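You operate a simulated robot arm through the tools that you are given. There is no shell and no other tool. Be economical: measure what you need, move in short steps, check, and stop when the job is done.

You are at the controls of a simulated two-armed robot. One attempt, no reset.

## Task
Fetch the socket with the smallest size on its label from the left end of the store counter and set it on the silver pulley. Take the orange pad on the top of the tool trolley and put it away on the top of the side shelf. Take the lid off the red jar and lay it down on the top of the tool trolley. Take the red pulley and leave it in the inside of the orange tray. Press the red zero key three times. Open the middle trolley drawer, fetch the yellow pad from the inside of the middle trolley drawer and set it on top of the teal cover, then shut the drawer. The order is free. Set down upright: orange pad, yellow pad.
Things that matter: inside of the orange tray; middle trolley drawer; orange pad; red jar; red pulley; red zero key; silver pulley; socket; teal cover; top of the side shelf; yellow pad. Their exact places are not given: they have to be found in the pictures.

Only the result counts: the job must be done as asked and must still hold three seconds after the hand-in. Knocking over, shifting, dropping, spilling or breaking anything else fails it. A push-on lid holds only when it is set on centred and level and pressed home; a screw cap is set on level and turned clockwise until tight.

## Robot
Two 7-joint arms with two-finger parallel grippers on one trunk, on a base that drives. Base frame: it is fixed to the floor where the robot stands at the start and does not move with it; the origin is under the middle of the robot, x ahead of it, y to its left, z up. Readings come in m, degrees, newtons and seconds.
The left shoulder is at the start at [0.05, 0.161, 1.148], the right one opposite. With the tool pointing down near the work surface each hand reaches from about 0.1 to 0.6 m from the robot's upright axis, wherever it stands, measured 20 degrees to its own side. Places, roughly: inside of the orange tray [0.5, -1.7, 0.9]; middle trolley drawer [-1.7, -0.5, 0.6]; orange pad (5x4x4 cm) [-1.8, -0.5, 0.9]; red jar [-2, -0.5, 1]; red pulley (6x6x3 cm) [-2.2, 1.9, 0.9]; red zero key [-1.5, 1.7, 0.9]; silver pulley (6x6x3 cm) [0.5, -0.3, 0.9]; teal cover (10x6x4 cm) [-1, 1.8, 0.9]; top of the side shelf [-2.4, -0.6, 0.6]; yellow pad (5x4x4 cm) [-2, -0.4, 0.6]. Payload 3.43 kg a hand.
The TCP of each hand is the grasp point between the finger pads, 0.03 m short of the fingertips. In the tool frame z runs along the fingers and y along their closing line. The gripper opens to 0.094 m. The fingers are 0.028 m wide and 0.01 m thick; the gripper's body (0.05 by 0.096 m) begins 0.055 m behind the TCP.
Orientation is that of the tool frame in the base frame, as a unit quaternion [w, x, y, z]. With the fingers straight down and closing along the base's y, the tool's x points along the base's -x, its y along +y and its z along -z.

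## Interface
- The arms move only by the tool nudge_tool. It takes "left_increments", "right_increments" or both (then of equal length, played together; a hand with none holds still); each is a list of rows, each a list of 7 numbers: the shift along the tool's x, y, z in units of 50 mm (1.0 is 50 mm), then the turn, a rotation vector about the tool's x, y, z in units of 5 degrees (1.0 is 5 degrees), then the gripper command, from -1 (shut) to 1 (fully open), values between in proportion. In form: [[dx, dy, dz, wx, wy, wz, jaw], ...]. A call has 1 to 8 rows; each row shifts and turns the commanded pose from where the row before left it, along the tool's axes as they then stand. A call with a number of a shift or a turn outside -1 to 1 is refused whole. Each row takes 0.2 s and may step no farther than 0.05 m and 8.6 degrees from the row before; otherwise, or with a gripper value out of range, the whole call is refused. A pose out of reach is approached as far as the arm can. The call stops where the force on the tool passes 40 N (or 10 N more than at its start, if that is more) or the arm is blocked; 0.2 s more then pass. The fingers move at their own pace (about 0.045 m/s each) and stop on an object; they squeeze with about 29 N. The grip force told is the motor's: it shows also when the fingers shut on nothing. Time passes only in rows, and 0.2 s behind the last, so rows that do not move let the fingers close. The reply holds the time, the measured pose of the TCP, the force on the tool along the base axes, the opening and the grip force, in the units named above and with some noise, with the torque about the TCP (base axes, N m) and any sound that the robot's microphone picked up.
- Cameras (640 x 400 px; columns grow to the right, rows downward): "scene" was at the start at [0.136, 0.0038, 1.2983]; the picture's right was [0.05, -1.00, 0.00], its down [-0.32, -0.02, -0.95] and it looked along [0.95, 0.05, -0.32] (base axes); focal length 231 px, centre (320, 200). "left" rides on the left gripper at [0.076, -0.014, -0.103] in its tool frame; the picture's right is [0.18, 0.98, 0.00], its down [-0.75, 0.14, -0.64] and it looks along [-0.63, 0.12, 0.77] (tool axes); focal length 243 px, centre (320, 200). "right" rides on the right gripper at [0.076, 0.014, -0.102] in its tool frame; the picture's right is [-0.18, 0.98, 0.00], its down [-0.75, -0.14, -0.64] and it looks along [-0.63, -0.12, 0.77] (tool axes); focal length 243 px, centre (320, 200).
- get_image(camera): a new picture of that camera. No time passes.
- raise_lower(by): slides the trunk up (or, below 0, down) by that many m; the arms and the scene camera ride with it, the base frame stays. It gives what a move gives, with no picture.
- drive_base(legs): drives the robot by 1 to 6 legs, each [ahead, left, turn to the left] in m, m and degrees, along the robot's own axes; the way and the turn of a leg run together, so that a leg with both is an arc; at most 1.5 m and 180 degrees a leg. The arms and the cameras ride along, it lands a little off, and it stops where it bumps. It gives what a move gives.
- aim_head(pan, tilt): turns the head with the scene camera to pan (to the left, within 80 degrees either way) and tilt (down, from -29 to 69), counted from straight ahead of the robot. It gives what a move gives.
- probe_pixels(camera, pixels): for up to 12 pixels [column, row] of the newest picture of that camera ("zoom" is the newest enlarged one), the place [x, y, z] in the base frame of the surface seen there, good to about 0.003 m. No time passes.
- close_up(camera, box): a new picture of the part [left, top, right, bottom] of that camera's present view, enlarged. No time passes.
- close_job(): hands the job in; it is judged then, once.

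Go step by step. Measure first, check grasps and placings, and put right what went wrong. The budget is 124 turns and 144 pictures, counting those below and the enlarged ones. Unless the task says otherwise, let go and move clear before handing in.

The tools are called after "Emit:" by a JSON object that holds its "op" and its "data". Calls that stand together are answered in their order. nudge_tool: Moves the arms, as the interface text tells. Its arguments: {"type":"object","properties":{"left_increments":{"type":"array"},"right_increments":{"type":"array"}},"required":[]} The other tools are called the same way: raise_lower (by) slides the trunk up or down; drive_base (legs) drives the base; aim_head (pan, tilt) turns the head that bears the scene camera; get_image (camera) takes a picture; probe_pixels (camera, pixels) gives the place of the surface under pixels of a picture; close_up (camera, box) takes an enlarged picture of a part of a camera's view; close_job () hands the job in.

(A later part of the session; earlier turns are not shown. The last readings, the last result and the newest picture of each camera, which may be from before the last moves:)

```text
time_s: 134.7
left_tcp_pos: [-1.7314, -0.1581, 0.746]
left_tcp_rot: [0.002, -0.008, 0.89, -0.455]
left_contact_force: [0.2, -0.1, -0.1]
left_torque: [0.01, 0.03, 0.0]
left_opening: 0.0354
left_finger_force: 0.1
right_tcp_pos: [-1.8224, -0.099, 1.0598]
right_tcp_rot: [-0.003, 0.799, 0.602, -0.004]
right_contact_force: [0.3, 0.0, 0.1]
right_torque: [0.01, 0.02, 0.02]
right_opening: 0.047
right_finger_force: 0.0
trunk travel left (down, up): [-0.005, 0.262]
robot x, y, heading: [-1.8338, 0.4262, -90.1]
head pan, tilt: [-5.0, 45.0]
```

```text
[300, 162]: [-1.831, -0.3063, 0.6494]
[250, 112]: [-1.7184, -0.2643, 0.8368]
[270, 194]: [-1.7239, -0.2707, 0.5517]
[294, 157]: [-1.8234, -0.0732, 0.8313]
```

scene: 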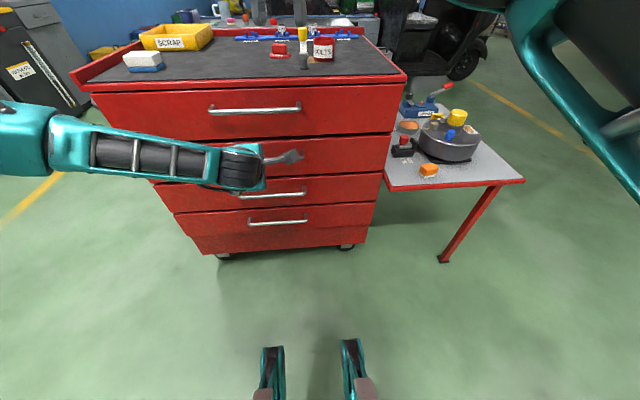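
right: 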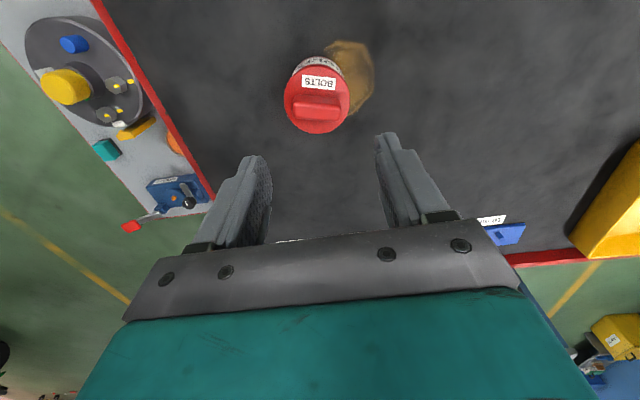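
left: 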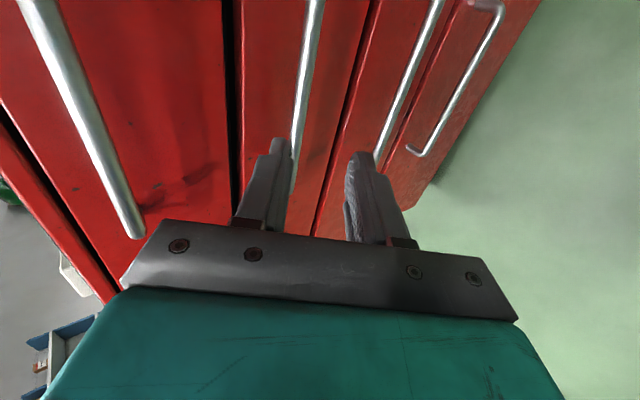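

Bar centre is about (y -0.269, z 0.689). Approaching along the finger axis and closing.

Emit:
{"op": "nudge_tool", "data": {"left_increments": [[0, -0.19, 0.48, 0, 0, 0, -0.25], [0, -0.19, 0.48, 0, 0, 0, -0.25], [0, 0, 0.4, 0, 0, 0, -0.25], [0, 0, 0.4, 0, 0, 0, -0.25], [0, 0, 0.3, 0, 0, 0, -0.25]]}}

Emit:
{"op": "get_image", "data": {"camera": "left"}}

Emit:
{"op": "close_up", "data": {"camera": "scene", "box": [200, 110, 340, 210]}}

```text
time_s: 135.9
left_tcp_pos: [-1.7318, -0.2534, 0.7012]
left_tcp_rot: [0.003, -0.009, 0.891, -0.455]
left_contact_force: [0.4, 0.1, 0.7]
left_torque: [-0.01, 0.01, 0.0]
left_opening: 0.0356
left_finger_force: 0.1
right_tcp_pos: [-1.8219, -0.098, 1.0594]
right_tcp_rot: [-0.003, 0.8, 0.6, -0.003]
right_contact_force: [0.6, 0.2, -0.3]
right_torque: [0.02, -0.01, 0.02]
right_opening: 0.047
right_finger_force: 0.1
trunk travel left (down, up): [-0.005, 0.262]
robot x, y, heading: [-1.8367, 0.4265, -90.0]
head pan, tilt: [-5.0, 45.0]
```

```text
67 pictures are left
```

left: 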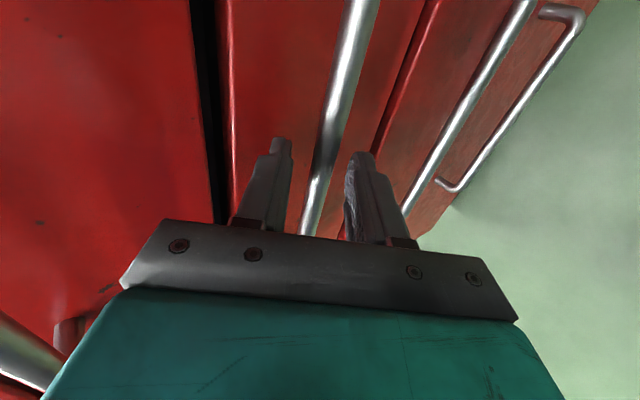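

```text
4.00 times, centred on (270, 160) of scene
```

zoom: 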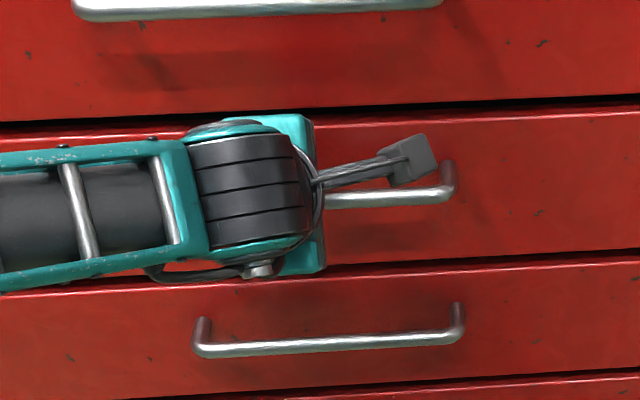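

The bar lies between the fingers. Closing, then pulling by backing the base 0.28 m.

Emit:
{"op": "nudge_tool", "data": {"left_increments": [[0, 0, 0, 0, 0, 0, -1], [0, 0, 0, 0, 0, 0, -1], [0, 0, 0, 0, 0, 0, -1]]}}

Emit:
{"op": "drive_base", "data": {"legs": [[-0.28, 0, 0]]}}

Emit:
{"op": "get_image", "data": {"camera": "scene"}}

```text
time_s: 136.7
left_tcp_pos: [-1.7316, -0.2536, 0.7012]
left_tcp_rot: [0.003, -0.007, 0.89, -0.455]
left_contact_force: [-0.8, 3.0, -3.5]
left_torque: [0.09, -0.62, -0.54]
left_opening: 0.0137
left_finger_force: 44.1
right_tcp_pos: [-1.8222, -0.0992, 1.059]
right_tcp_rot: [-0.003, 0.799, 0.601, -0.004]
right_contact_force: [0.2, -0.6, 0.0]
right_torque: [0.01, 0.0, 0.0]
right_opening: 0.0471
right_finger_force: 0.0
trunk travel left (down, up): [-0.005, 0.262]
robot x, y, heading: [-1.8344, 0.4287, -89.8]
head pan, tilt: [-5.0, 45.0]
```

```text
time_s: 138.6
left_tcp_pos: [-1.732, 0.0245, 0.7026]
left_tcp_rot: [0.003, -0.008, 0.891, -0.455]
left_contact_force: [5.0, -0.7, -7.4]
left_torque: [0.11, -0.93, -0.25]
left_opening: 0.0137
left_finger_force: 44.5
right_tcp_pos: [-1.8226, 0.1778, 1.0592]
right_tcp_rot: [-0.003, 0.8, 0.6, -0.003]
right_contact_force: [0.0, -0.1, 0.1]
right_torque: [-0.02, 0.0, -0.06]
right_opening: 0.0469
right_finger_force: 0.1
trunk travel left (down, up): [-0.005, 0.262]
robot x, y, heading: [-1.8309, 0.7064, -90.2]
head pan, tilt: [-5.0, 45.0]
```

```text
65 pictures are left
```

scene: 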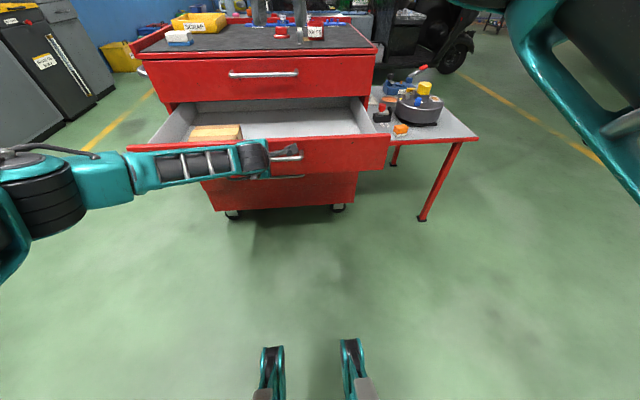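

The drawer is open 0.28 m. Letting go of the handle, retreating, and raising the trunk to see inside.

Emit:
{"op": "nudge_tool", "data": {"left_increments": [[0, 0, 0, 0, 0, 0, -0.2], [0, 0, 0, 0, 0, 0, -0.2], [0, 0, -0.5, 0, 0, 0, -0.2], [0, 0, -1, 0, 0, 0, -0.2], [0, 0, -1, 0, 0, 0, -0.2], [0, 0, -1, 0, 0, 0, -0.2]]}}

Emit:
{"op": "raise_lower", "data": {"by": 0.17}}

Emit:
{"op": "get_image", "data": {"camera": "scene"}}

```text
time_s: 140.0
left_tcp_pos: [-1.7327, 0.1669, 0.8036]
left_tcp_rot: [0.003, -0.009, 0.891, -0.454]
left_contact_force: [0.3, -0.4, 0.0]
left_torque: [0.0, -0.01, -0.02]
left_opening: 0.0377
left_finger_force: 0.0
right_tcp_pos: [-1.8229, 0.1795, 1.059]
right_tcp_rot: [-0.004, 0.8, 0.6, -0.003]
right_contact_force: [0.2, 0.2, 0.1]
right_torque: [0.0, -0.05, 0.01]
right_opening: 0.0469
right_finger_force: 0.2
trunk travel left (down, up): [-0.005, 0.262]
robot x, y, heading: [-1.8353, 0.7051, -90.3]
head pan, tilt: [-5.0, 45.0]
```

```text
time_s: 141.9
left_tcp_pos: [-1.7339, 0.1668, 0.9721]
left_tcp_rot: [0.003, -0.008, 0.891, -0.454]
left_contact_force: [-0.5, 0.9, 0.1]
left_torque: [-0.02, 0.0, -0.01]
left_opening: 0.0376
left_finger_force: 0.1
right_tcp_pos: [-1.8234, 0.1799, 1.2295]
right_tcp_rot: [-0.003, 0.8, 0.6, -0.003]
right_contact_force: [-0.1, -0.8, -0.7]
right_torque: [0.01, 0.04, 0.0]
right_opening: 0.0472
right_finger_force: 0.1
trunk travel left (down, up): [-0.175, 0.092]
robot x, y, heading: [-1.8343, 0.7057, -90.0]
head pan, tilt: [-5.0, 45.0]
```

```text
64 pictures are left
```

scene: 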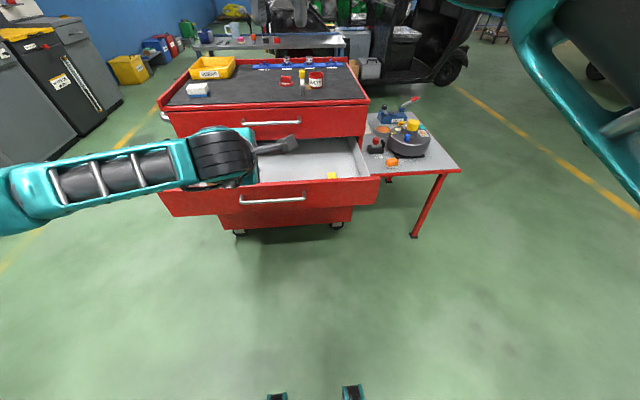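

The yellow pad shows at (331,175) inside the drawer. Probing it and closing in for the right hand.

Emit:
{"op": "close_up", "data": {"camera": "scene", "box": [280, 140, 380, 205]}}

Emit:
{"op": "probe_pixels", "data": {"camera": "scene", "pixels": [[331, 174], [328, 177], [336, 177], [331, 179], [310, 175], [365, 165], [320, 184], [350, 182]]}}

Emit:
{"op": "drive_base", "data": {"legs": [[0.27, 0, 0]]}}

Emit:
{"op": "aim_head", "data": {"pan": -8, "tilt": 55}}

Emit:
{"op": "get_image", "data": {"camera": "scene"}}

```text
6.15 times, centred on (330, 172) of scene
```

zoom: 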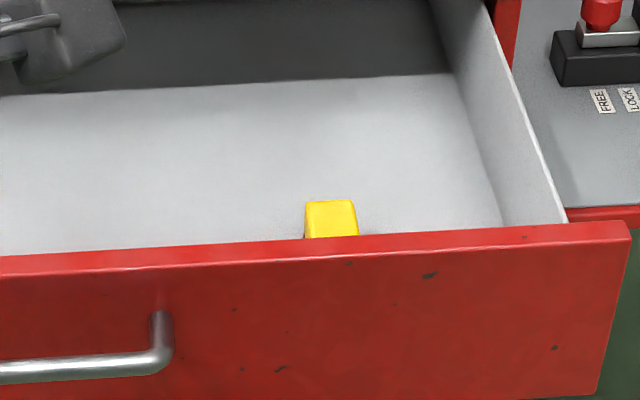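

```text
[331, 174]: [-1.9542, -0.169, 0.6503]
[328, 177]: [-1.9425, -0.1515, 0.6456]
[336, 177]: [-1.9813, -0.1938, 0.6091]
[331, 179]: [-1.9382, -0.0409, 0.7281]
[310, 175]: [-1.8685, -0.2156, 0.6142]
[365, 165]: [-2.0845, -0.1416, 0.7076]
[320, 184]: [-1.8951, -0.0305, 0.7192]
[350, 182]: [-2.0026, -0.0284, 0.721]
```

```text
time_s: 143.8
left_tcp_pos: [-1.7346, -0.1022, 0.9735]
left_tcp_rot: [0.003, -0.008, 0.891, -0.455]
left_contact_force: [0.4, -1.1, -0.7]
left_torque: [-0.03, -0.01, 0.0]
left_opening: 0.0378
left_finger_force: 0.2
right_tcp_pos: [-1.8238, -0.0894, 1.2292]
right_tcp_rot: [-0.004, 0.801, 0.599, -0.002]
right_contact_force: [-0.2, 0.1, -0.9]
right_torque: [0.01, 0.0, 0.01]
right_opening: 0.0471
right_finger_force: 0.1
trunk travel left (down, up): [-0.175, 0.092]
robot x, y, heading: [-1.8358, 0.437, -90.1]
head pan, tilt: [-5.0, 45.0]
```

```text
time_s: 144.6
left_tcp_pos: [-1.7346, -0.1015, 0.9735]
left_tcp_rot: [0.003, -0.007, 0.891, -0.454]
left_contact_force: [-0.3, -0.5, -0.1]
left_torque: [0.0, -0.02, -0.02]
left_opening: 0.0379
left_finger_force: 0.0
right_tcp_pos: [-1.8239, -0.0888, 1.23]
right_tcp_rot: [-0.003, 0.8, 0.6, -0.002]
right_contact_force: [-0.7, -0.7, 0.6]
right_torque: [0.02, -0.01, 0.0]
right_opening: 0.047
right_finger_force: 0.1
trunk travel left (down, up): [-0.175, 0.092]
robot x, y, heading: [-1.8348, 0.4382, -90.1]
head pan, tilt: [-8.0, 55.0]
```

```text
62 pictures are left
```

scene: 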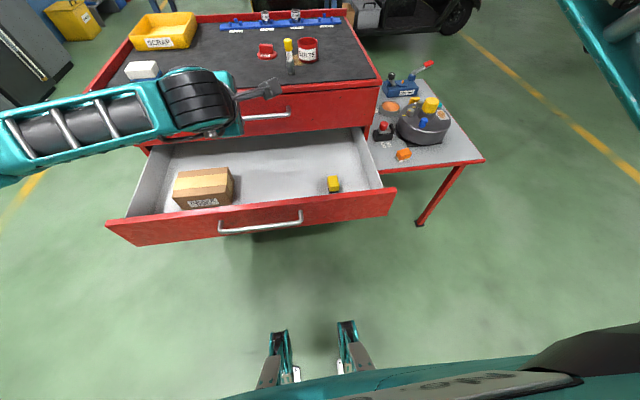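

Pad fully visible at (333,184). Probing its faces and enlarging.

Emit:
{"op": "close_up", "data": {"camera": "scene", "box": [310, 165, 360, 205]}}

Emit:
{"op": "probe_pixels", "data": {"camera": "zoom", "pixels": [[255, 160], [370, 155], [255, 210], [370, 205], [315, 180], [260, 240], [375, 235], [315, 300], [320, 120]]}}

```text
10.00 times, centred on (335, 185) of scene
```

zoom: 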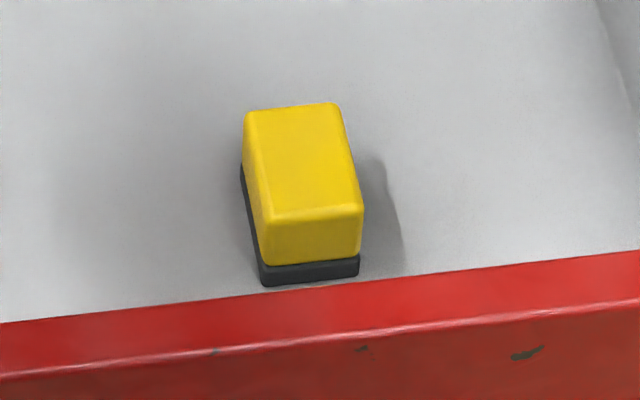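

```text
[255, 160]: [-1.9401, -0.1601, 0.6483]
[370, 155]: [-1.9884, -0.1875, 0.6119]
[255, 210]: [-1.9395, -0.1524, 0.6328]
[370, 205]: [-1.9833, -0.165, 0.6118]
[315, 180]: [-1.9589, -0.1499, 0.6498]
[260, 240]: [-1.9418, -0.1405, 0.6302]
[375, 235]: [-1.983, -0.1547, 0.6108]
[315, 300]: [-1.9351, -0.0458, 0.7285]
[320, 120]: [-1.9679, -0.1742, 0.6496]
```

Pad: x≈-1.957, y≈-0.158, z 0.611–0.650, black foot down, aligned with the drawer. Squaring the right hand and moving above it.

Emit:
{"op": "nudge_tool", "data": {"right_increments": [[0, 0, 0, 0, 0, -0.825, 0.5], [0, 0, 0, 0, 0, -0.825, 0.5], [0, 0, 0, 0, 0, -0.825, 0.5], [0, 0, 0, 0, 0, -0.825, 0.5], [-0.345, -0.665, 0, 0, 0, 0, 0.5], [-0.345, -0.665, 0, 0, 0, 0, 0.5], [-0.345, -0.665, 0, 0, 0, 0, 0.5], [-0.345, -0.665, 0, 0, 0, 0, 0.5]]}}

Emit:
{"op": "nudge_tool", "data": {"right_increments": [[0, 0, 1, 0, 0, 0, 0.5], [0, 0, 1, 0, 0, 0, 0.5], [0, 0, 1, 0, 0, 0, 0.5], [0, 0, 1, 0, 0, 0, 0.5], [0, 0, 1, 0, 0, 0, 0.5], [0, 0, 1, 0, 0, 0, 0.5], [0, 0, 1, 0, 0, 0, 0.5], [0, 0, 1, 0, 0, 0, 0.5]]}}

Emit:
{"op": "get_image", "data": {"camera": "right"}}

Emit:
{"op": "get_image", "data": {"camera": "scene"}}

```text
time_s: 146.4
left_tcp_pos: [-1.733, -0.1012, 0.9745]
left_tcp_rot: [0.003, -0.008, 0.891, -0.455]
left_contact_force: [0.6, 0.1, -0.2]
left_torque: [0.02, 0.0, -0.03]
left_opening: 0.0377
left_finger_force: 0.0
right_tcp_pos: [-1.9446, -0.1357, 1.2242]
right_tcp_rot: [-0.003, 0.706, 0.708, -0.002]
right_contact_force: [0.2, -0.6, -0.6]
right_torque: [0.01, 0.02, 0.02]
right_opening: 0.0705
right_finger_force: 0.2
right hand out of reach, approached as far as the arm can: row 6, 7, 8
trunk travel left (down, up): [-0.175, 0.092]
robot x, y, heading: [-1.8385, 0.4375, -90.2]
head pan, tilt: [-8.0, 55.0]
```

```text
time_s: 148.2
left_tcp_pos: [-1.733, -0.1008, 0.9737]
left_tcp_rot: [0.003, -0.008, 0.89, -0.455]
left_contact_force: [-0.3, 0.5, -0.8]
left_torque: [-0.01, 0.0, 0.0]
left_opening: 0.0377
left_finger_force: 0.1
right_tcp_pos: [-1.9491, -0.1356, 0.825]
right_tcp_rot: [-0.003, 0.706, 0.709, -0.003]
right_contact_force: [-0.3, 0.0, 0.3]
right_torque: [0.03, 0.03, -0.01]
right_opening: 0.0701
right_finger_force: 0.0
trunk travel left (down, up): [-0.175, 0.092]
robot x, y, heading: [-1.837, 0.4364, -90.2]
head pan, tilt: [-8.0, 55.0]
```

```text
60 pictures are left
```

right: 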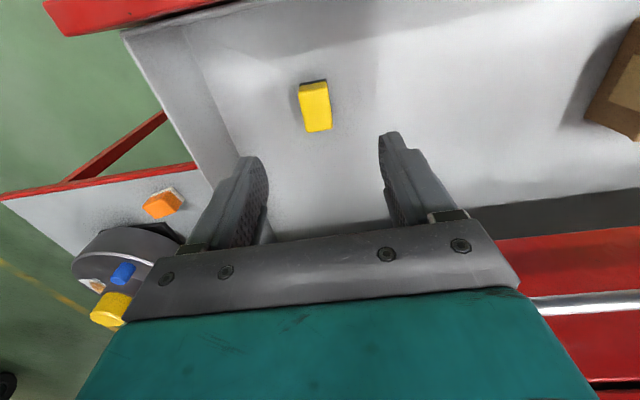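

```text
59 pictures are left
```

scene: 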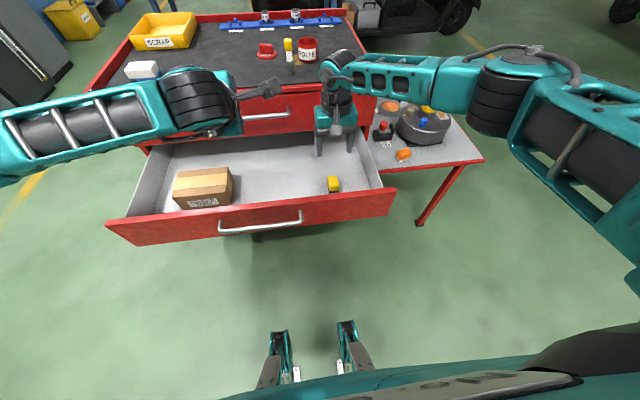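

Emit:
{"op": "close_up", "data": {"camera": "right", "box": [280, 65, 350, 145]}}

Emit:
{"op": "probe_pixels", "data": {"camera": "right", "pixels": [[301, 92], [326, 88], [308, 129], [330, 126], [314, 105], [313, 84]]}}

```text
5.00 times, centred on (315, 105) of right
```

zoom: 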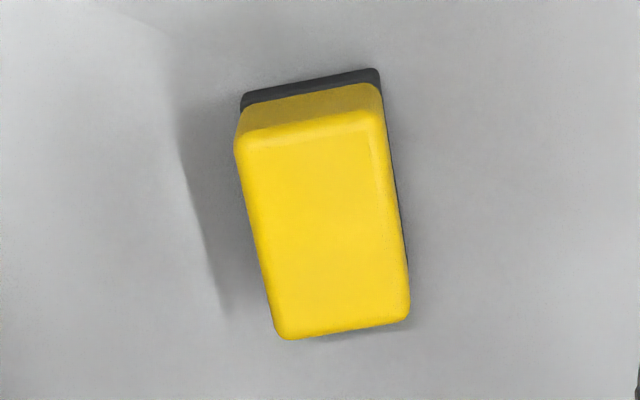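

```text
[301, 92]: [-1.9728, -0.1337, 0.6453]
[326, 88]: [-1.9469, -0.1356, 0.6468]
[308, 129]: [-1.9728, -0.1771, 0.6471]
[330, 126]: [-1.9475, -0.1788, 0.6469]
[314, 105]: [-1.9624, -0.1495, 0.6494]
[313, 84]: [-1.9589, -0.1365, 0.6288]
```

Pad centre (-1.9585,-0.1565), square to the hand. Shifting, lowering to 0.648, gripping, lifting gently.

Emit:
{"op": "nudge_tool", "data": {"right_increments": [[-0.41, -0.19, 0.5, 0, 0, 0, 0.5], [0, 0, 1, 0, 0, 0, 0.5], [0, 0, 1, 0, 0, 0, 0.5], [0, 0, 0.7, 0, 0, 0, 0.5], [0, 0, 0.34, 0, 0, 0, 0.5], [0, 0, 0, 0, 0, 0, -1], [0, 0, 0, 0, 0, 0, -1], [0, 0, 0, 0, 0, 0, -1]]}}

Emit:
{"op": "nudge_tool", "data": {"right_increments": [[0, 0, 0, 0, 0, 0, -1], [0, 0, -0.2, 0, 0, 0, -1], [0, 0, -0.4, 0, 0, 0, -1], [0, 0, -0.5, 0, 0, 0, -1], [0, 0, -0.5, 0, 0, 0, -1]]}}

Emit:
{"op": "get_image", "data": {"camera": "right"}}

```text
time_s: 150.0
left_tcp_pos: [-1.7336, -0.1023, 0.9748]
left_tcp_rot: [0.004, -0.008, 0.891, -0.455]
left_contact_force: [-0.1, 0.2, -0.9]
left_torque: [-0.01, 0.0, 0.01]
left_opening: 0.0375
left_finger_force: 0.0
right_tcp_pos: [-1.9632, -0.1364, 0.6866]
right_tcp_rot: [-0.004, 0.706, 0.708, -0.002]
right_contact_force: [-0.1, 0.2, -0.1]
right_torque: [0.01, 0.0, -0.01]
right_opening: 0.0
right_finger_force: 0.1
right hand out of reach, approached as far as the arm can: row 3, 4, 5
trunk travel left (down, up): [-0.175, 0.092]
robot x, y, heading: [-1.8366, 0.4358, -90.6]
head pan, tilt: [-8.0, 55.0]
```

```text
time_s: 151.2
left_tcp_pos: [-1.7328, -0.1018, 0.9742]
left_tcp_rot: [0.004, -0.008, 0.89, -0.455]
left_contact_force: [1.1, 0.6, 0.2]
left_torque: [0.0, -0.01, 0.0]
left_opening: 0.0373
left_finger_force: 0.1
right_tcp_pos: [-1.9624, -0.1363, 0.7678]
right_tcp_rot: [-0.003, 0.706, 0.708, -0.004]
right_contact_force: [1.1, -0.9, -0.6]
right_torque: [-0.02, 0.0, 0.0]
right_opening: 0.0
right_finger_force: 29.3
trunk travel left (down, up): [-0.175, 0.092]
robot x, y, heading: [-1.8359, 0.4395, -89.9]
head pan, tilt: [-8.0, 55.0]
```

```text
57 pictures are left
```

right: 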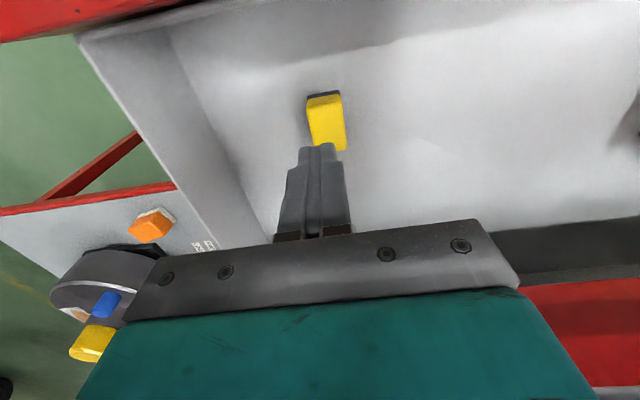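

The pad was out of reach (jaws closed empty above it). I'll lift and draw the hand back, drive 0.1 m nearer and retry.

Emit:
{"op": "nudge_tool", "data": {"right_increments": [[0, 0, -1, 0, 0, 0, 0.5], [0, 0, -1, 0, 0, 0, 0.5], [1, 0, 0, 0, 0, 0, 0.5], [1, 0, 0, 0, 0, 0, 0.5]]}}

Emit:
{"op": "drive_base", "data": {"legs": [[0.1, 0, 0]]}}

Emit:
{"op": "get_image", "data": {"camera": "right"}}

```text
time_s: 152.2
left_tcp_pos: [-1.7334, -0.1021, 0.9737]
left_tcp_rot: [0.003, -0.009, 0.891, -0.455]
left_contact_force: [0.1, -0.3, -0.5]
left_torque: [-0.02, 0.0, 0.02]
left_opening: 0.0374
left_finger_force: 0.1
right_tcp_pos: [-1.9608, -0.037, 0.8666]
right_tcp_rot: [-0.003, 0.707, 0.708, -0.003]
right_contact_force: [-0.4, -0.2, 0.1]
right_torque: [-0.01, -0.03, 0.03]
right_opening: 0.0704
right_finger_force: 0.1
trunk travel left (down, up): [-0.175, 0.092]
robot x, y, heading: [-1.8344, 0.4375, -90.2]
head pan, tilt: [-8.0, 55.0]
```

```text
time_s: 153.3
left_tcp_pos: [-1.7337, -0.2021, 0.9736]
left_tcp_rot: [0.004, -0.007, 0.891, -0.455]
left_contact_force: [-0.1, 0.0, -0.3]
left_torque: [0.01, 0.03, -0.01]
left_opening: 0.0374
left_finger_force: 0.0
right_tcp_pos: [-1.9612, -0.1379, 0.8661]
right_tcp_rot: [-0.004, 0.706, 0.708, -0.002]
right_contact_force: [-0.4, 0.9, 0.2]
right_torque: [0.0, 0.03, 0.02]
right_opening: 0.0706
right_finger_force: 0.1
trunk travel left (down, up): [-0.175, 0.092]
robot x, y, heading: [-1.836, 0.3352, -90.0]
head pan, tilt: [-8.0, 55.0]
```

```text
56 pictures are left
```

right: 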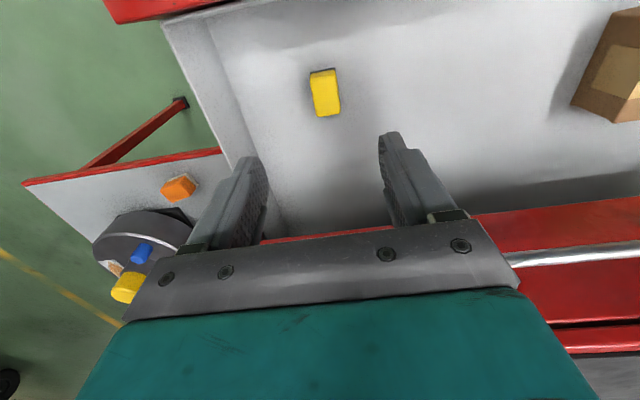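

Now within reach. Same target: down to 0.648.

Emit:
{"op": "nudge_tool", "data": {"right_increments": [[-0.37, 0.05, 0.5, 0, 0, 0, 0.5], [0, 0, 1, 0, 0, 0, 0.5], [0, 0, 1, 0, 0, 0, 0.5], [0, 0, 1, 0, 0, 0, 0.5], [0, 0, 0.6, 0, 0, 0, 0.5], [0, 0, 0.26, 0, 0, 0, 0.5]]}}

Emit:
{"op": "get_image", "data": {"camera": "right"}}

```text
time_s: 154.7
left_tcp_pos: [-1.7335, -0.2025, 0.9741]
left_tcp_rot: [0.003, -0.009, 0.89, -0.455]
left_contact_force: [-0.7, 0.4, -0.9]
left_torque: [-0.02, -0.02, -0.01]
left_opening: 0.0375
left_finger_force: 0.0
right_tcp_pos: [-1.9605, -0.1541, 0.6467]
right_tcp_rot: [-0.003, 0.706, 0.708, -0.003]
right_contact_force: [-0.6, 0.6, 0.1]
right_torque: [0.0, -0.02, -0.01]
right_opening: 0.0704
right_finger_force: 0.0
trunk travel left (down, up): [-0.175, 0.092]
robot x, y, heading: [-1.835, 0.3359, -89.9]
head pan, tilt: [-8.0, 55.0]
```

```text
55 pictures are left
```

right: 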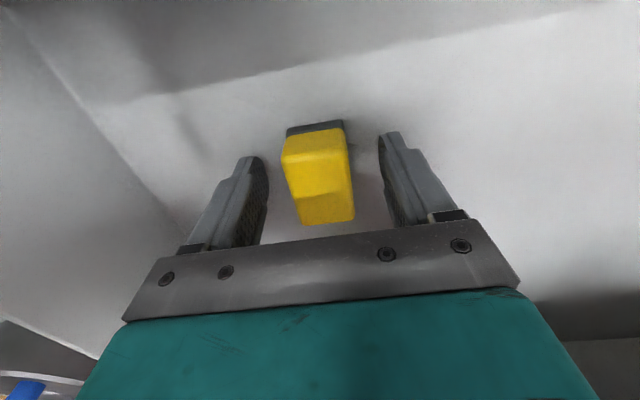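

Pad is between the fingers. Closing and lifting gently.

Emit:
{"op": "nudge_tool", "data": {"right_increments": [[0, 0, 0, 0, 0, 0, -1], [0, 0, 0, 0, 0, 0, -1], [0, 0, 0, 0, 0, 0, -1], [0, 0, 0, 0, 0, 0, -1], [0, 0, -0.2, 0, 0, 0, -1], [0, 0, -0.4, 0, 0, 0, -1], [0, 0, -0.6, 0, 0, 0, -1], [0, 0, -0.6, 0, 0, 0, -1]]}}

Emit:
{"op": "nudge_tool", "data": {"right_increments": [[0, 0, -0.7, 0, 0, 0, -1], [0, 0, -0.7, 0, 0, 0, -1], [0.2, 0, -0.7, 0, 0, 0, -1], [0.3, 0, -0.7, 0, 0, 0, -1], [0.3, 0, -0.7, 0, 0, 0, -1], [0.3, 0, -0.7, 0, 0, 0, -1], [0.3, 0, -0.7, 0, 0, 0, -1], [0.3, 0, -0.5, 0, 0, 0, -1]]}}

Emit:
{"op": "get_image", "data": {"camera": "right"}}

```text
time_s: 156.5
left_tcp_pos: [-1.734, -0.2018, 0.9745]
left_tcp_rot: [0.003, -0.009, 0.891, -0.455]
left_contact_force: [0.3, 0.5, -0.1]
left_torque: [0.02, 0.01, 0.02]
left_opening: 0.0375
left_finger_force: 0.0
right_tcp_pos: [-1.9607, -0.1551, 0.7391]
right_tcp_rot: [-0.004, 0.706, 0.708, -0.002]
right_contact_force: [-0.1, -0.7, -0.8]
right_torque: [-0.01, -0.05, -0.01]
right_opening: 0.0378
right_finger_force: 29.2
trunk travel left (down, up): [-0.175, 0.092]
robot x, y, heading: [-1.8357, 0.3373, -90.0]
head pan, tilt: [-8.0, 55.0]
```

```text
time_s: 158.3
left_tcp_pos: [-1.7349, -0.2025, 0.9737]
left_tcp_rot: [0.004, -0.007, 0.891, -0.455]
left_contact_force: [1.6, 0.5, -0.3]
left_torque: [-0.01, 0.01, -0.02]
left_opening: 0.0376
left_finger_force: 0.0
right_tcp_pos: [-1.9569, -0.0717, 1.0111]
right_tcp_rot: [-0.003, 0.705, 0.709, -0.003]
right_contact_force: [0.3, 0.0, -0.8]
right_torque: [0.02, 0.02, 0.0]
right_opening: 0.0375
right_finger_force: 29.2
trunk travel left (down, up): [-0.175, 0.092]
robot x, y, heading: [-1.8341, 0.3381, -90.0]
head pan, tilt: [-8.0, 55.0]
```

```text
54 pictures are left
```

right: 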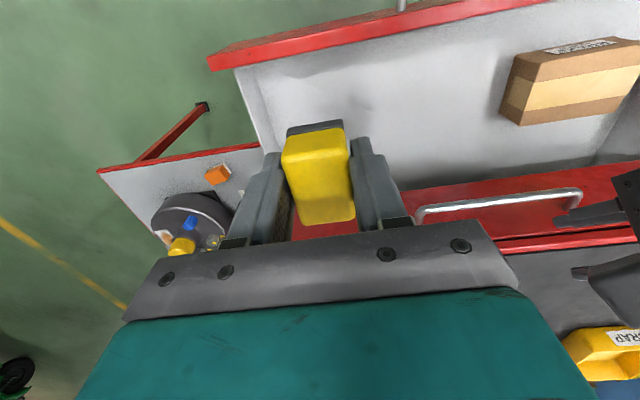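

Yellow pad held. To shut the drawer I'll repeat the handle grip: back to the earlier stand, lower the trunk, and grip again.

Emit:
{"op": "drive_base", "data": {"legs": [[-0.368, 0, 0]]}}

Emit:
{"op": "raise_lower", "data": {"by": -0.17}}

Emit:
{"op": "nudge_tool", "data": {"left_increments": [[0, 0, 0.8, 0, 0, 0, -0.25], [0, 0, 0.8, 0, 0, 0, -0.25], [0, 0, 0.6, 0, 0, 0, -0.25]]}}

Emit:
{"op": "get_image", "data": {"camera": "left"}}

Emit:
{"op": "probe_pixels", "data": {"camera": "left", "pixels": [[322, 60], [318, 90], [314, 120], [310, 60], [305, 90], [300, 120], [330, 60]]}}

```text
time_s: 160.7
left_tcp_pos: [-1.734, 0.1629, 0.9726]
left_tcp_rot: [0.002, -0.007, 0.891, -0.455]
left_contact_force: [0.2, -0.3, -0.2]
left_torque: [0.01, -0.01, 0.03]
left_opening: 0.0375
left_finger_force: 0.1
right_tcp_pos: [-1.9578, 0.2956, 1.0099]
right_tcp_rot: [-0.003, 0.707, 0.707, -0.003]
right_contact_force: [0.7, -0.3, -0.6]
right_torque: [0.01, 0.04, 0.0]
right_opening: 0.0375
right_finger_force: 28.5
trunk travel left (down, up): [-0.175, 0.092]
robot x, y, heading: [-1.8314, 0.6998, -90.3]
head pan, tilt: [-8.0, 55.0]
```

```text
time_s: 162.6
left_tcp_pos: [-1.7343, 0.1627, 0.8049]
left_tcp_rot: [0.003, -0.006, 0.891, -0.454]
left_contact_force: [-0.4, -0.3, -0.6]
left_torque: [-0.02, 0.01, -0.05]
left_opening: 0.0377
left_finger_force: 0.1
right_tcp_pos: [-1.9573, 0.2948, 0.8394]
right_tcp_rot: [-0.003, 0.707, 0.707, -0.002]
right_contact_force: [0.4, 0.4, -0.1]
right_torque: [0.01, 0.0, 0.03]
right_opening: 0.0376
right_finger_force: 28.8
trunk travel left (down, up): [-0.005, 0.262]
robot x, y, heading: [-1.8317, 0.7031, -90.2]
head pan, tilt: [-8.0, 55.0]
```

```text
time_s: 163.4
left_tcp_pos: [-1.7348, 0.0731, 0.7385]
left_tcp_rot: [0.001, -0.006, 0.891, -0.454]
left_contact_force: [0.7, -0.1, -0.2]
left_torque: [0.0, 0.0, -0.02]
left_opening: 0.0357
left_finger_force: 0.1
right_tcp_pos: [-1.9567, 0.2946, 0.8394]
right_tcp_rot: [-0.004, 0.707, 0.707, -0.002]
right_contact_force: [-0.4, -0.3, -0.8]
right_torque: [0.0, 0.0, 0.01]
right_opening: 0.0374
right_finger_force: 28.8
trunk travel left (down, up): [-0.005, 0.262]
robot x, y, heading: [-1.8298, 0.7015, -90.3]
head pan, tilt: [-8.0, 55.0]
```

```text
53 pictures are left
```

left: 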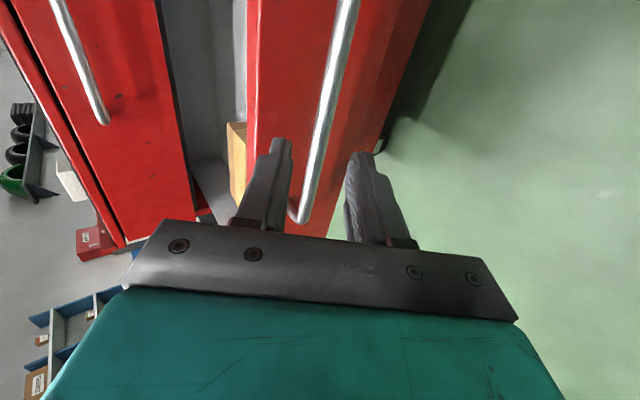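

```text
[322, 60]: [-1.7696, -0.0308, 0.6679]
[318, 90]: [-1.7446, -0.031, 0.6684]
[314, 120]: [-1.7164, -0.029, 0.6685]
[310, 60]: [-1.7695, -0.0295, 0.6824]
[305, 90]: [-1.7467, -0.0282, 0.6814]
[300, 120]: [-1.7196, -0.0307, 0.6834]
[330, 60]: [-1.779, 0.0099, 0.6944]
```

The bar runs between the fingers just ahead. Moving in 0.06, closing, and pushing the drawer in by driving 0.275 m.

Emit:
{"op": "nudge_tool", "data": {"left_increments": [[0, 0, 0.6, 0, 0, 0, -0.25], [0, 0, 0.6, 0, 0, 0, -0.25], [0, 0, 0, 0, 0, 0, -1], [0, 0, 0, 0, 0, 0, -1], [0, 0, 0, 0, 0, 0, -1]]}}

Emit:
{"op": "drive_base", "data": {"legs": [[0.27, 0, 0]]}}

Emit:
{"op": "get_image", "data": {"camera": "scene"}}

```text
time_s: 164.6
left_tcp_pos: [-1.7315, 0.0237, 0.701]
left_tcp_rot: [0.002, -0.005, 0.891, -0.454]
left_contact_force: [0.6, 0.2, -6.2]
left_torque: [0.09, -0.1, -0.65]
left_opening: 0.0138
left_finger_force: 43.8
right_tcp_pos: [-1.9577, 0.2937, 0.8387]
right_tcp_rot: [-0.004, 0.707, 0.707, -0.002]
right_contact_force: [0.4, -0.2, -0.5]
right_torque: [-0.02, 0.01, 0.02]
right_opening: 0.0377
right_finger_force: 28.5
trunk travel left (down, up): [-0.005, 0.262]
robot x, y, heading: [-1.833, 0.7029, -90.2]
head pan, tilt: [-8.0, 55.0]
```

```text
time_s: 166.5
left_tcp_pos: [-1.7316, -0.2441, 0.7029]
left_tcp_rot: [0.004, -0.008, 0.891, -0.453]
left_contact_force: [8.3, 1.5, -10.5]
left_torque: [0.23, -0.3, -0.65]
left_opening: 0.0137
left_finger_force: 44.9
right_tcp_pos: [-1.9587, 0.0245, 0.8387]
right_tcp_rot: [-0.004, 0.707, 0.707, -0.003]
right_contact_force: [0.3, 0.2, 0.0]
right_torque: [-0.02, 0.01, 0.05]
right_opening: 0.0378
right_finger_force: 29.0
trunk travel left (down, up): [-0.005, 0.262]
robot x, y, heading: [-1.8357, 0.4333, -90.3]
head pan, tilt: [-8.0, 55.0]
```

```text
52 pictures are left
```

scene: 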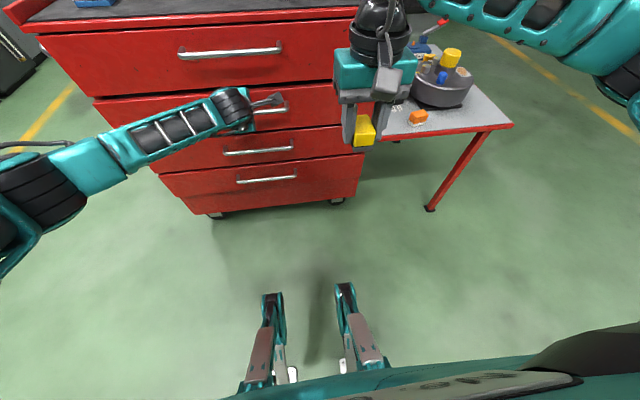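

The drawer is about 9 mm short of shut. Pushing the rest with the arm.

Emit:
{"op": "nudge_tool", "data": {"left_increments": [[0, -0.06, 0.09, 0, 0, 0, -1], [0, -0.06, 0.09, 0, 0, 0, -1], [0, -0.012, 0.02, 0, 0, 0, -1]]}}

Emit:
{"op": "close_up", "data": {"camera": "scene", "box": [30, 20, 380, 220]}}

Emit:
{"op": "probe_pixels", "data": {"camera": "scene", "pixels": [[320, 105], [320, 145], [330, 85], [150, 70], [200, 160], [310, 62]]}}

```text
time_s: 167.2
left_tcp_pos: [-1.7328, -0.2518, 0.7029]
left_tcp_rot: [0.004, -0.006, 0.892, -0.452]
left_contact_force: [2.9, 19.1, 10.2]
left_torque: [0.17, -0.12, -0.3]
left_opening: 0.0137
left_finger_force: 44.6
right_tcp_pos: [-1.9577, 0.0278, 0.842]
right_tcp_rot: [-0.002, 0.707, 0.707, -0.003]
right_contact_force: [0.1, 0.6, -1.5]
right_torque: [-0.04, 0.02, 0.01]
right_opening: 0.0378
right_finger_force: 29.0
trunk travel left (down, up): [-0.005, 0.262]
robot x, y, heading: [-1.8347, 0.435, -90.3]
head pan, tilt: [-8.0, 55.0]
stopped in row 3 (left hand): the force on the tool passed its limit (the readings are from after the stop); the commanded pose is now the measured one
```

```text
1.83 times, centred on (205, 120) of scene
```

zoom: 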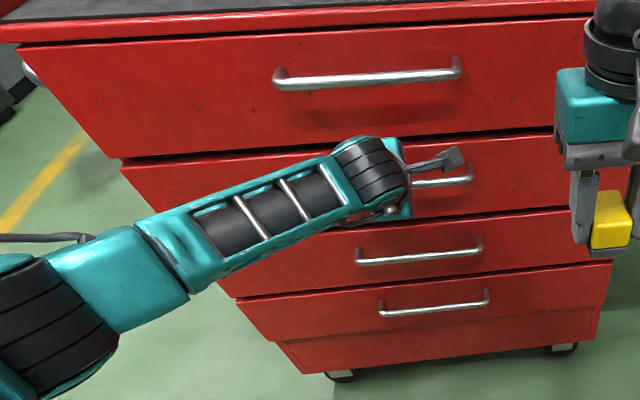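

```text
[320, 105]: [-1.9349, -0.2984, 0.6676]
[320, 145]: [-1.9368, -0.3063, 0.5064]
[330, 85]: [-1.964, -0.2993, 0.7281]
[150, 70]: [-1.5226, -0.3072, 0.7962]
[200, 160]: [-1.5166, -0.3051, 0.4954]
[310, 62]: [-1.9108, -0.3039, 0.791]
```

A stop was felt (limit force) at nearly the shut position. I'll let go, retreat, and measure the drawer face against its neighbours.

Emit:
{"op": "nudge_tool", "data": {"left_increments": [[0, 0, 0, 0, 0, 0, -0.25], [0, 0, 0, 0, 0, 0, -0.25], [0, 0, -0.5, 0, 0, 0, -0.25], [0, 0, -1, 0, 0, 0, -0.25], [0, 0, -1, 0, 0, 0, -0.25]]}}

Emit:
{"op": "get_image", "data": {"camera": "scene"}}

Emit:
{"op": "probe_pixels", "data": {"camera": "scene", "pixels": [[320, 105], [320, 145], [330, 85], [310, 62], [300, 110], [300, 150], [300, 75], [140, 110], [290, 107], [325, 95]]}}

```text
time_s: 168.4
left_tcp_pos: [-1.7333, -0.1518, 0.7731]
left_tcp_rot: [0.005, -0.006, 0.893, -0.45]
left_contact_force: [0.2, -0.4, 0.2]
left_torque: [0.01, 0.02, 0.03]
left_opening: 0.0354
left_finger_force: 0.1
right_tcp_pos: [-1.9589, 0.027, 0.8386]
right_tcp_rot: [-0.003, 0.706, 0.708, -0.002]
right_contact_force: [-0.1, 0.3, -0.6]
right_torque: [0.01, 0.04, 0.01]
right_opening: 0.0376
right_finger_force: 28.7
trunk travel left (down, up): [-0.005, 0.262]
robot x, y, heading: [-1.8342, 0.4315, -90.2]
head pan, tilt: [-8.0, 55.0]
```

```text
50 pictures are left
```

scene: 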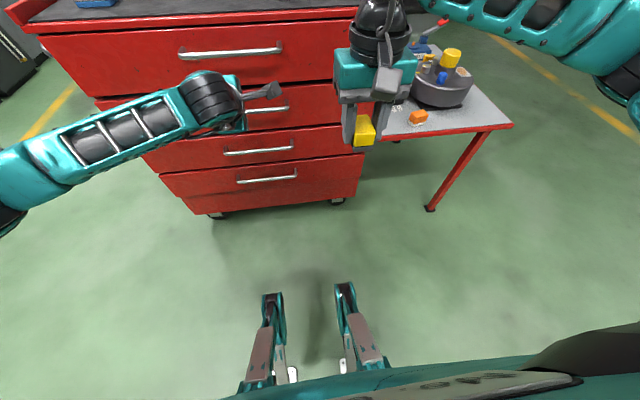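

```text
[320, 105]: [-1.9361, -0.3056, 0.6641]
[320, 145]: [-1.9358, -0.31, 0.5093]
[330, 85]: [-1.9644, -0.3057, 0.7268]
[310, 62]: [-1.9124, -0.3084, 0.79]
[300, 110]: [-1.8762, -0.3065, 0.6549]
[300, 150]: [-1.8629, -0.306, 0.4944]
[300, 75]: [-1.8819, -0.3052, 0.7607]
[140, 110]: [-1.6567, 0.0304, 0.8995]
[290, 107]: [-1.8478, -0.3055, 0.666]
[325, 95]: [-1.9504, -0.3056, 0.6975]
```

The drawer is flush (face −0.3056 like its neighbours). Now backing off, raising the trunk, and folding the left hand to point down and nearer.

Emit:
{"op": "drive_base", "data": {"legs": [[-0.2, 0, 0]]}}

Emit:
{"op": "raise_lower", "data": {"by": 0.2}}

Emit:
{"op": "nudge_tool", "data": {"left_increments": [[0, 0, 0, -1, 0, 0, 0], [0, 0, 0, -1, 0, 0, 0], [0, 0, 0, -1, 0, 0, 0], [0, 0, 0, -1, 0, 0, 0], [0, 0, 0, -1, 0, 0, 0], [0, 0, 0, -1, 0, 0, 0], [0, 0, 0, -1, 0, 0, 0], [0, 0, 0, -1, 0, 0, 0]]}}

Emit:
{"op": "nudge_tool", "data": {"left_increments": [[0, 0, 0, -1, 0, 0, -1], [0, 0, 0, -1, 0, 0, -1], [0, 0, 0, -0.6, 0, 0, -1], [-0.3, 0.5, -0.7, 0, 0, 0, -1], [-0.3, 0.5, -0.7, 0, 0, 0, -1], [-0.3, 0.5, -0.7, 0, 0, 0, -1], [-0.3, 0.5, -0.7, 0, 0, 0, -1]]}}

Emit:
{"op": "drive_base", "data": {"legs": [[0, 0, 180]]}}

Emit:
{"op": "aim_head", "data": {"pan": 0, "tilt": 22}}

Emit:
{"op": "get_image", "data": {"camera": "scene"}}

```text
time_s: 170.0
left_tcp_pos: [-1.7334, 0.0455, 0.7729]
left_tcp_rot: [0.005, -0.006, 0.892, -0.451]
left_contact_force: [-0.2, 0.8, 0.2]
left_torque: [0.02, 0.01, -0.01]
left_opening: 0.0356
left_finger_force: 0.0
right_tcp_pos: [-1.957, 0.2233, 0.8393]
right_tcp_rot: [-0.003, 0.707, 0.707, -0.003]
right_contact_force: [-0.1, 0.1, -0.9]
right_torque: [0.03, 0.01, -0.03]
right_opening: 0.0375
right_finger_force: 29.6
trunk travel left (down, up): [-0.005, 0.262]
robot x, y, heading: [-1.8359, 0.6316, -90.3]
head pan, tilt: [-8.0, 55.0]
```

```text
time_s: 172.2
left_tcp_pos: [-1.7344, 0.0448, 0.9731]
left_tcp_rot: [0.005, -0.007, 0.893, -0.451]
left_contact_force: [0.4, 0.1, -0.1]
left_torque: [-0.01, -0.04, -0.01]
left_opening: 0.0353
left_finger_force: 0.0
right_tcp_pos: [-1.9584, 0.2233, 1.0407]
right_tcp_rot: [-0.004, 0.706, 0.708, -0.002]
right_contact_force: [-0.5, -0.1, 0.0]
right_torque: [-0.01, 0.02, 0.02]
right_opening: 0.0375
right_finger_force: 28.6
trunk travel left (down, up): [-0.205, 0.062]
robot x, y, heading: [-1.8332, 0.628, -90.4]
head pan, tilt: [-8.0, 55.0]
```

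```text
time_s: 174.0
left_tcp_pos: [-1.734, 0.0447, 0.9742]
left_tcp_rot: [0.002, -0.008, 0.993, -0.119]
left_contact_force: [-0.1, -0.2, -1.0]
left_torque: [0.01, 0.01, 0.0]
left_opening: 0.0469
left_finger_force: 0.0
right_tcp_pos: [-1.9584, 0.2246, 1.0385]
right_tcp_rot: [-0.003, 0.707, 0.707, -0.002]
right_contact_force: [0.0, 0.0, -0.4]
right_torque: [0.02, -0.03, 0.01]
right_opening: 0.0378
right_finger_force: 29.7
trunk travel left (down, up): [-0.205, 0.062]
robot x, y, heading: [-1.8344, 0.633, -90.6]
head pan, tilt: [-8.0, 55.0]
```

```text
time_s: 175.6
left_tcp_pos: [-1.6748, 0.1478, 1.1121]
left_tcp_rot: [0.002, -0.008, 1.0, -0.005]
left_contact_force: [-0.5, 0.4, -0.3]
left_torque: [-0.03, 0.0, 0.01]
left_opening: 0.0001
left_finger_force: 28.6
right_tcp_pos: [-1.9586, 0.225, 1.0398]
right_tcp_rot: [-0.003, 0.706, 0.708, -0.003]
right_contact_force: [0.4, 0.0, 0.0]
right_torque: [0.01, 0.02, 0.0]
right_opening: 0.0378
right_finger_force: 29.4
trunk travel left (down, up): [-0.205, 0.062]
robot x, y, heading: [-1.8307, 0.6321, -90.2]
head pan, tilt: [-8.0, 55.0]
```

```text
time_s: 183.3
left_tcp_pos: [-1.983, 1.1203, 1.1122]
left_tcp_rot: [-0.005, 1.0, -0.004, 0.0]
left_contact_force: [0.2, -0.3, 0.2]
left_torque: [0.0, 0.01, 0.0]
left_opening: 0.0001
left_finger_force: 28.9
right_tcp_pos: [-1.7008, 1.0361, 1.0387]
right_tcp_rot: [0.002, -0.698, 0.716, -0.004]
right_contact_force: [-0.4, 0.0, -0.8]
right_torque: [0.0, -0.02, 0.02]
right_opening: 0.0375
right_finger_force: 29.0
trunk travel left (down, up): [-0.205, 0.062]
robot x, y, heading: [-1.8326, 0.63, 88.4]
head pan, tilt: [-8.0, 55.0]
```

```text
time_s: 184.2
left_tcp_pos: [-1.9827, 1.1198, 1.1128]
left_tcp_rot: [-0.005, 1.0, -0.003, -0.002]
left_contact_force: [-0.1, 0.6, -0.9]
left_torque: [0.0, 0.0, -0.02]
left_opening: 0.0002
left_finger_force: 29.0
right_tcp_pos: [-1.7009, 1.035, 1.0395]
right_tcp_rot: [0.002, -0.699, 0.716, -0.003]
right_contact_force: [-0.5, 0.0, -1.2]
right_torque: [0.01, 0.01, 0.02]
right_opening: 0.0377
right_finger_force: 29.1
trunk travel left (down, up): [-0.205, 0.062]
robot x, y, heading: [-1.8343, 0.6312, 88.3]
head pan, tilt: [0.0, 22.0]
```

```text
49 pictures are left
```

scene: 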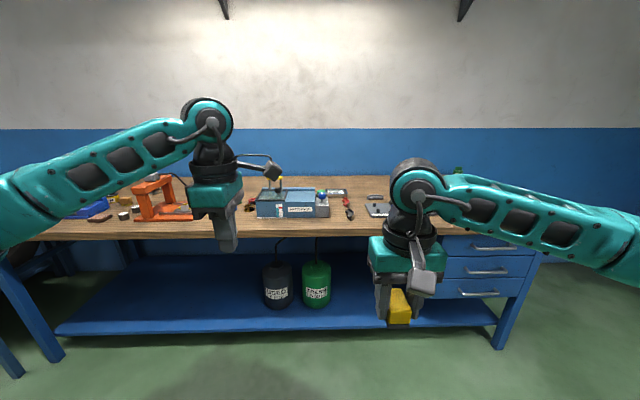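

Facing the workbench with the pad still held. I'll drive right 0.72 m and look at the teal cover region.

Emit:
{"op": "drive_base", "data": {"legs": [[0, -0.72, 1.6]]}}

Emit:
{"op": "aim_head", "data": {"pan": 5, "tilt": 25}}

Emit:
{"op": "get_image", "data": {"camera": "scene"}}

```text
time_s: 188.2
left_tcp_pos: [-1.2824, 1.1047, 1.1114]
left_tcp_rot: [-0.005, 1.0, 0.01, -0.002]
left_contact_force: [0.5, -0.4, -0.6]
left_torque: [0.0, 0.0, 0.02]
left_opening: 0.0001
left_finger_force: 28.3
right_tcp_pos: [-0.9994, 1.0287, 1.0402]
right_tcp_rot: [-0.002, 0.709, -0.706, 0.003]
right_contact_force: [0.7, 0.2, -1.0]
right_torque: [0.03, 0.02, -0.01]
right_opening: 0.0377
right_finger_force: 28.9
trunk travel left (down, up): [-0.205, 0.062]
robot x, y, heading: [-1.1211, 0.619, 89.7]
head pan, tilt: [0.0, 22.0]
```

```text
time_s: 188.8
left_tcp_pos: [-1.2819, 1.1045, 1.1129]
left_tcp_rot: [-0.005, 1.0, 0.01, -0.002]
left_contact_force: [-0.1, -0.5, -0.2]
left_torque: [-0.02, 0.0, 0.01]
left_opening: 0.0
left_finger_force: 29.7
right_tcp_pos: [-0.9987, 1.0285, 1.0404]
right_tcp_rot: [-0.002, 0.709, -0.705, 0.002]
right_contact_force: [-0.5, -0.4, 0.1]
right_torque: [-0.01, -0.01, 0.01]
right_opening: 0.038
right_finger_force: 29.1
trunk travel left (down, up): [-0.205, 0.062]
robot x, y, heading: [-1.1172, 0.6205, 89.9]
head pan, tilt: [5.0, 25.0]
```

```text
48 pictures are left
```

scene: 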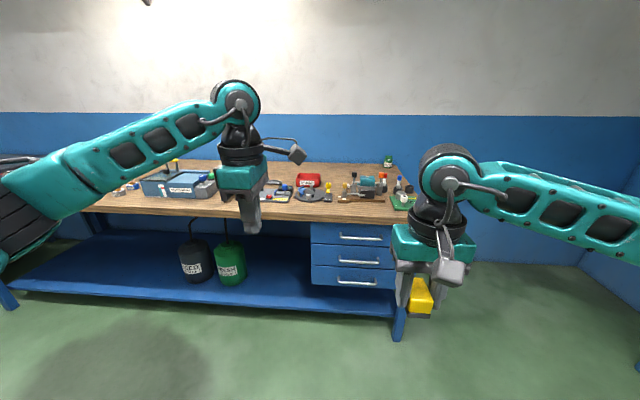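

Emit:
{"op": "close_up", "data": {"camera": "scene", "box": [250, 150, 430, 230]}}

Emit:
{"op": "probe_pixels", "data": {"camera": "scene", "pixels": [[366, 181], [367, 190], [308, 180], [325, 190], [300, 205], [400, 205], [356, 195], [381, 178], [410, 200], [365, 195]]}}

```text
3.56 times, centred on (340, 190) of scene
```

zoom: 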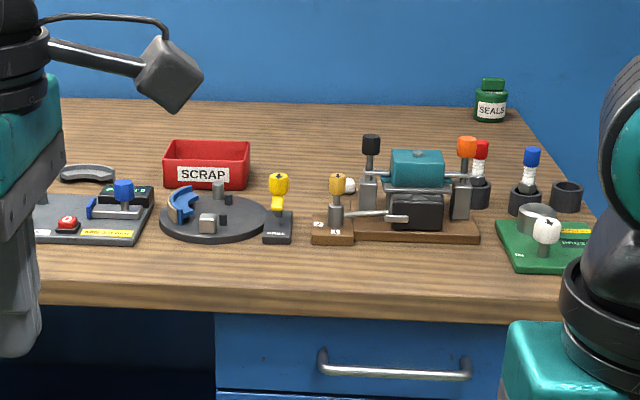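

```text
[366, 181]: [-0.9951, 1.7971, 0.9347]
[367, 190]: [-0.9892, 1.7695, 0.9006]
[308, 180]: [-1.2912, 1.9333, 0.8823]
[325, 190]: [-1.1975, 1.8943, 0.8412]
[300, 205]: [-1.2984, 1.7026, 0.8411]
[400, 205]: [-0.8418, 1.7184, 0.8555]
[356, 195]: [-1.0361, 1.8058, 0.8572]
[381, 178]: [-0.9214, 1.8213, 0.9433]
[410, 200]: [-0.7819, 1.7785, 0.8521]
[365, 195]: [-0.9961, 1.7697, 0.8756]
```

Teal cover is at about (-0.995,1.80), top near 0.94, between two knobbed posts; the bench is at 0.841. Driving nearer to y≈1.22.

Emit:
{"op": "drive_base", "data": {"legs": [[0.6, 0.02, 0]]}}

Emit:
{"op": "aim_head", "data": {"pan": -8, "tilt": 38}}

Emit:
{"op": "get_image", "data": {"camera": "scene"}}

Emit:
{"op": "get_image", "data": {"camera": "right"}}

```text
time_s: 192.2
left_tcp_pos: [-1.3032, 1.7034, 1.1127]
left_tcp_rot: [-0.005, 1.0, 0.011, -0.002]
left_contact_force: [-0.7, -0.3, -0.8]
left_torque: [-0.03, 0.03, 0.0]
left_opening: 0.0
left_finger_force: 28.7
right_tcp_pos: [-1.0186, 1.6275, 1.0395]
right_tcp_rot: [-0.002, 0.709, -0.706, 0.003]
right_contact_force: [-0.2, -0.3, -0.5]
right_torque: [-0.01, 0.02, -0.03]
right_opening: 0.0376
right_finger_force: 29.4
trunk travel left (down, up): [-0.205, 0.062]
robot x, y, heading: [-1.1425, 1.219, 90.0]
head pan, tilt: [5.0, 25.0]
```

```text
time_s: 192.9
left_tcp_pos: [-1.3026, 1.7021, 1.1124]
left_tcp_rot: [-0.006, 1.0, 0.01, -0.001]
left_contact_force: [1.1, 0.3, 0.2]
left_torque: [0.0, 0.0, 0.02]
left_opening: 0.0
left_finger_force: 29.1
right_tcp_pos: [-1.0192, 1.626, 1.0394]
right_tcp_rot: [-0.003, 0.709, -0.706, 0.004]
right_contact_force: [-0.2, -0.1, -0.3]
right_torque: [0.01, 0.01, 0.0]
right_opening: 0.0376
right_finger_force: 29.3
trunk travel left (down, up): [-0.205, 0.062]
robot x, y, heading: [-1.1435, 1.2191, 90.1]
head pan, tilt: [-8.0, 38.0]
```

```text
46 pictures are left
```

scene: 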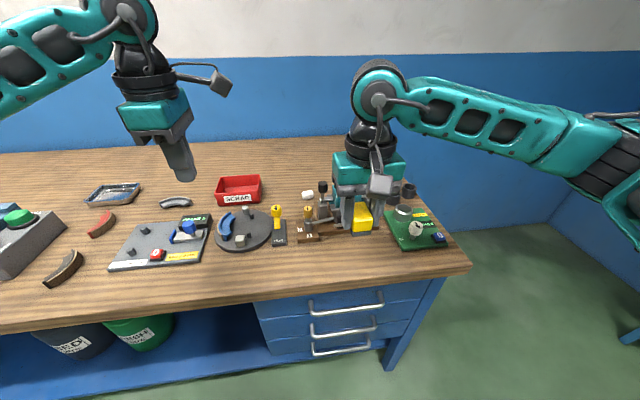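

```text
45 pictures are left
```

right: 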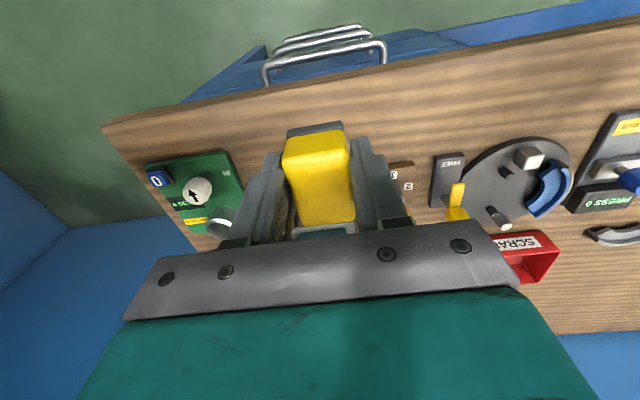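

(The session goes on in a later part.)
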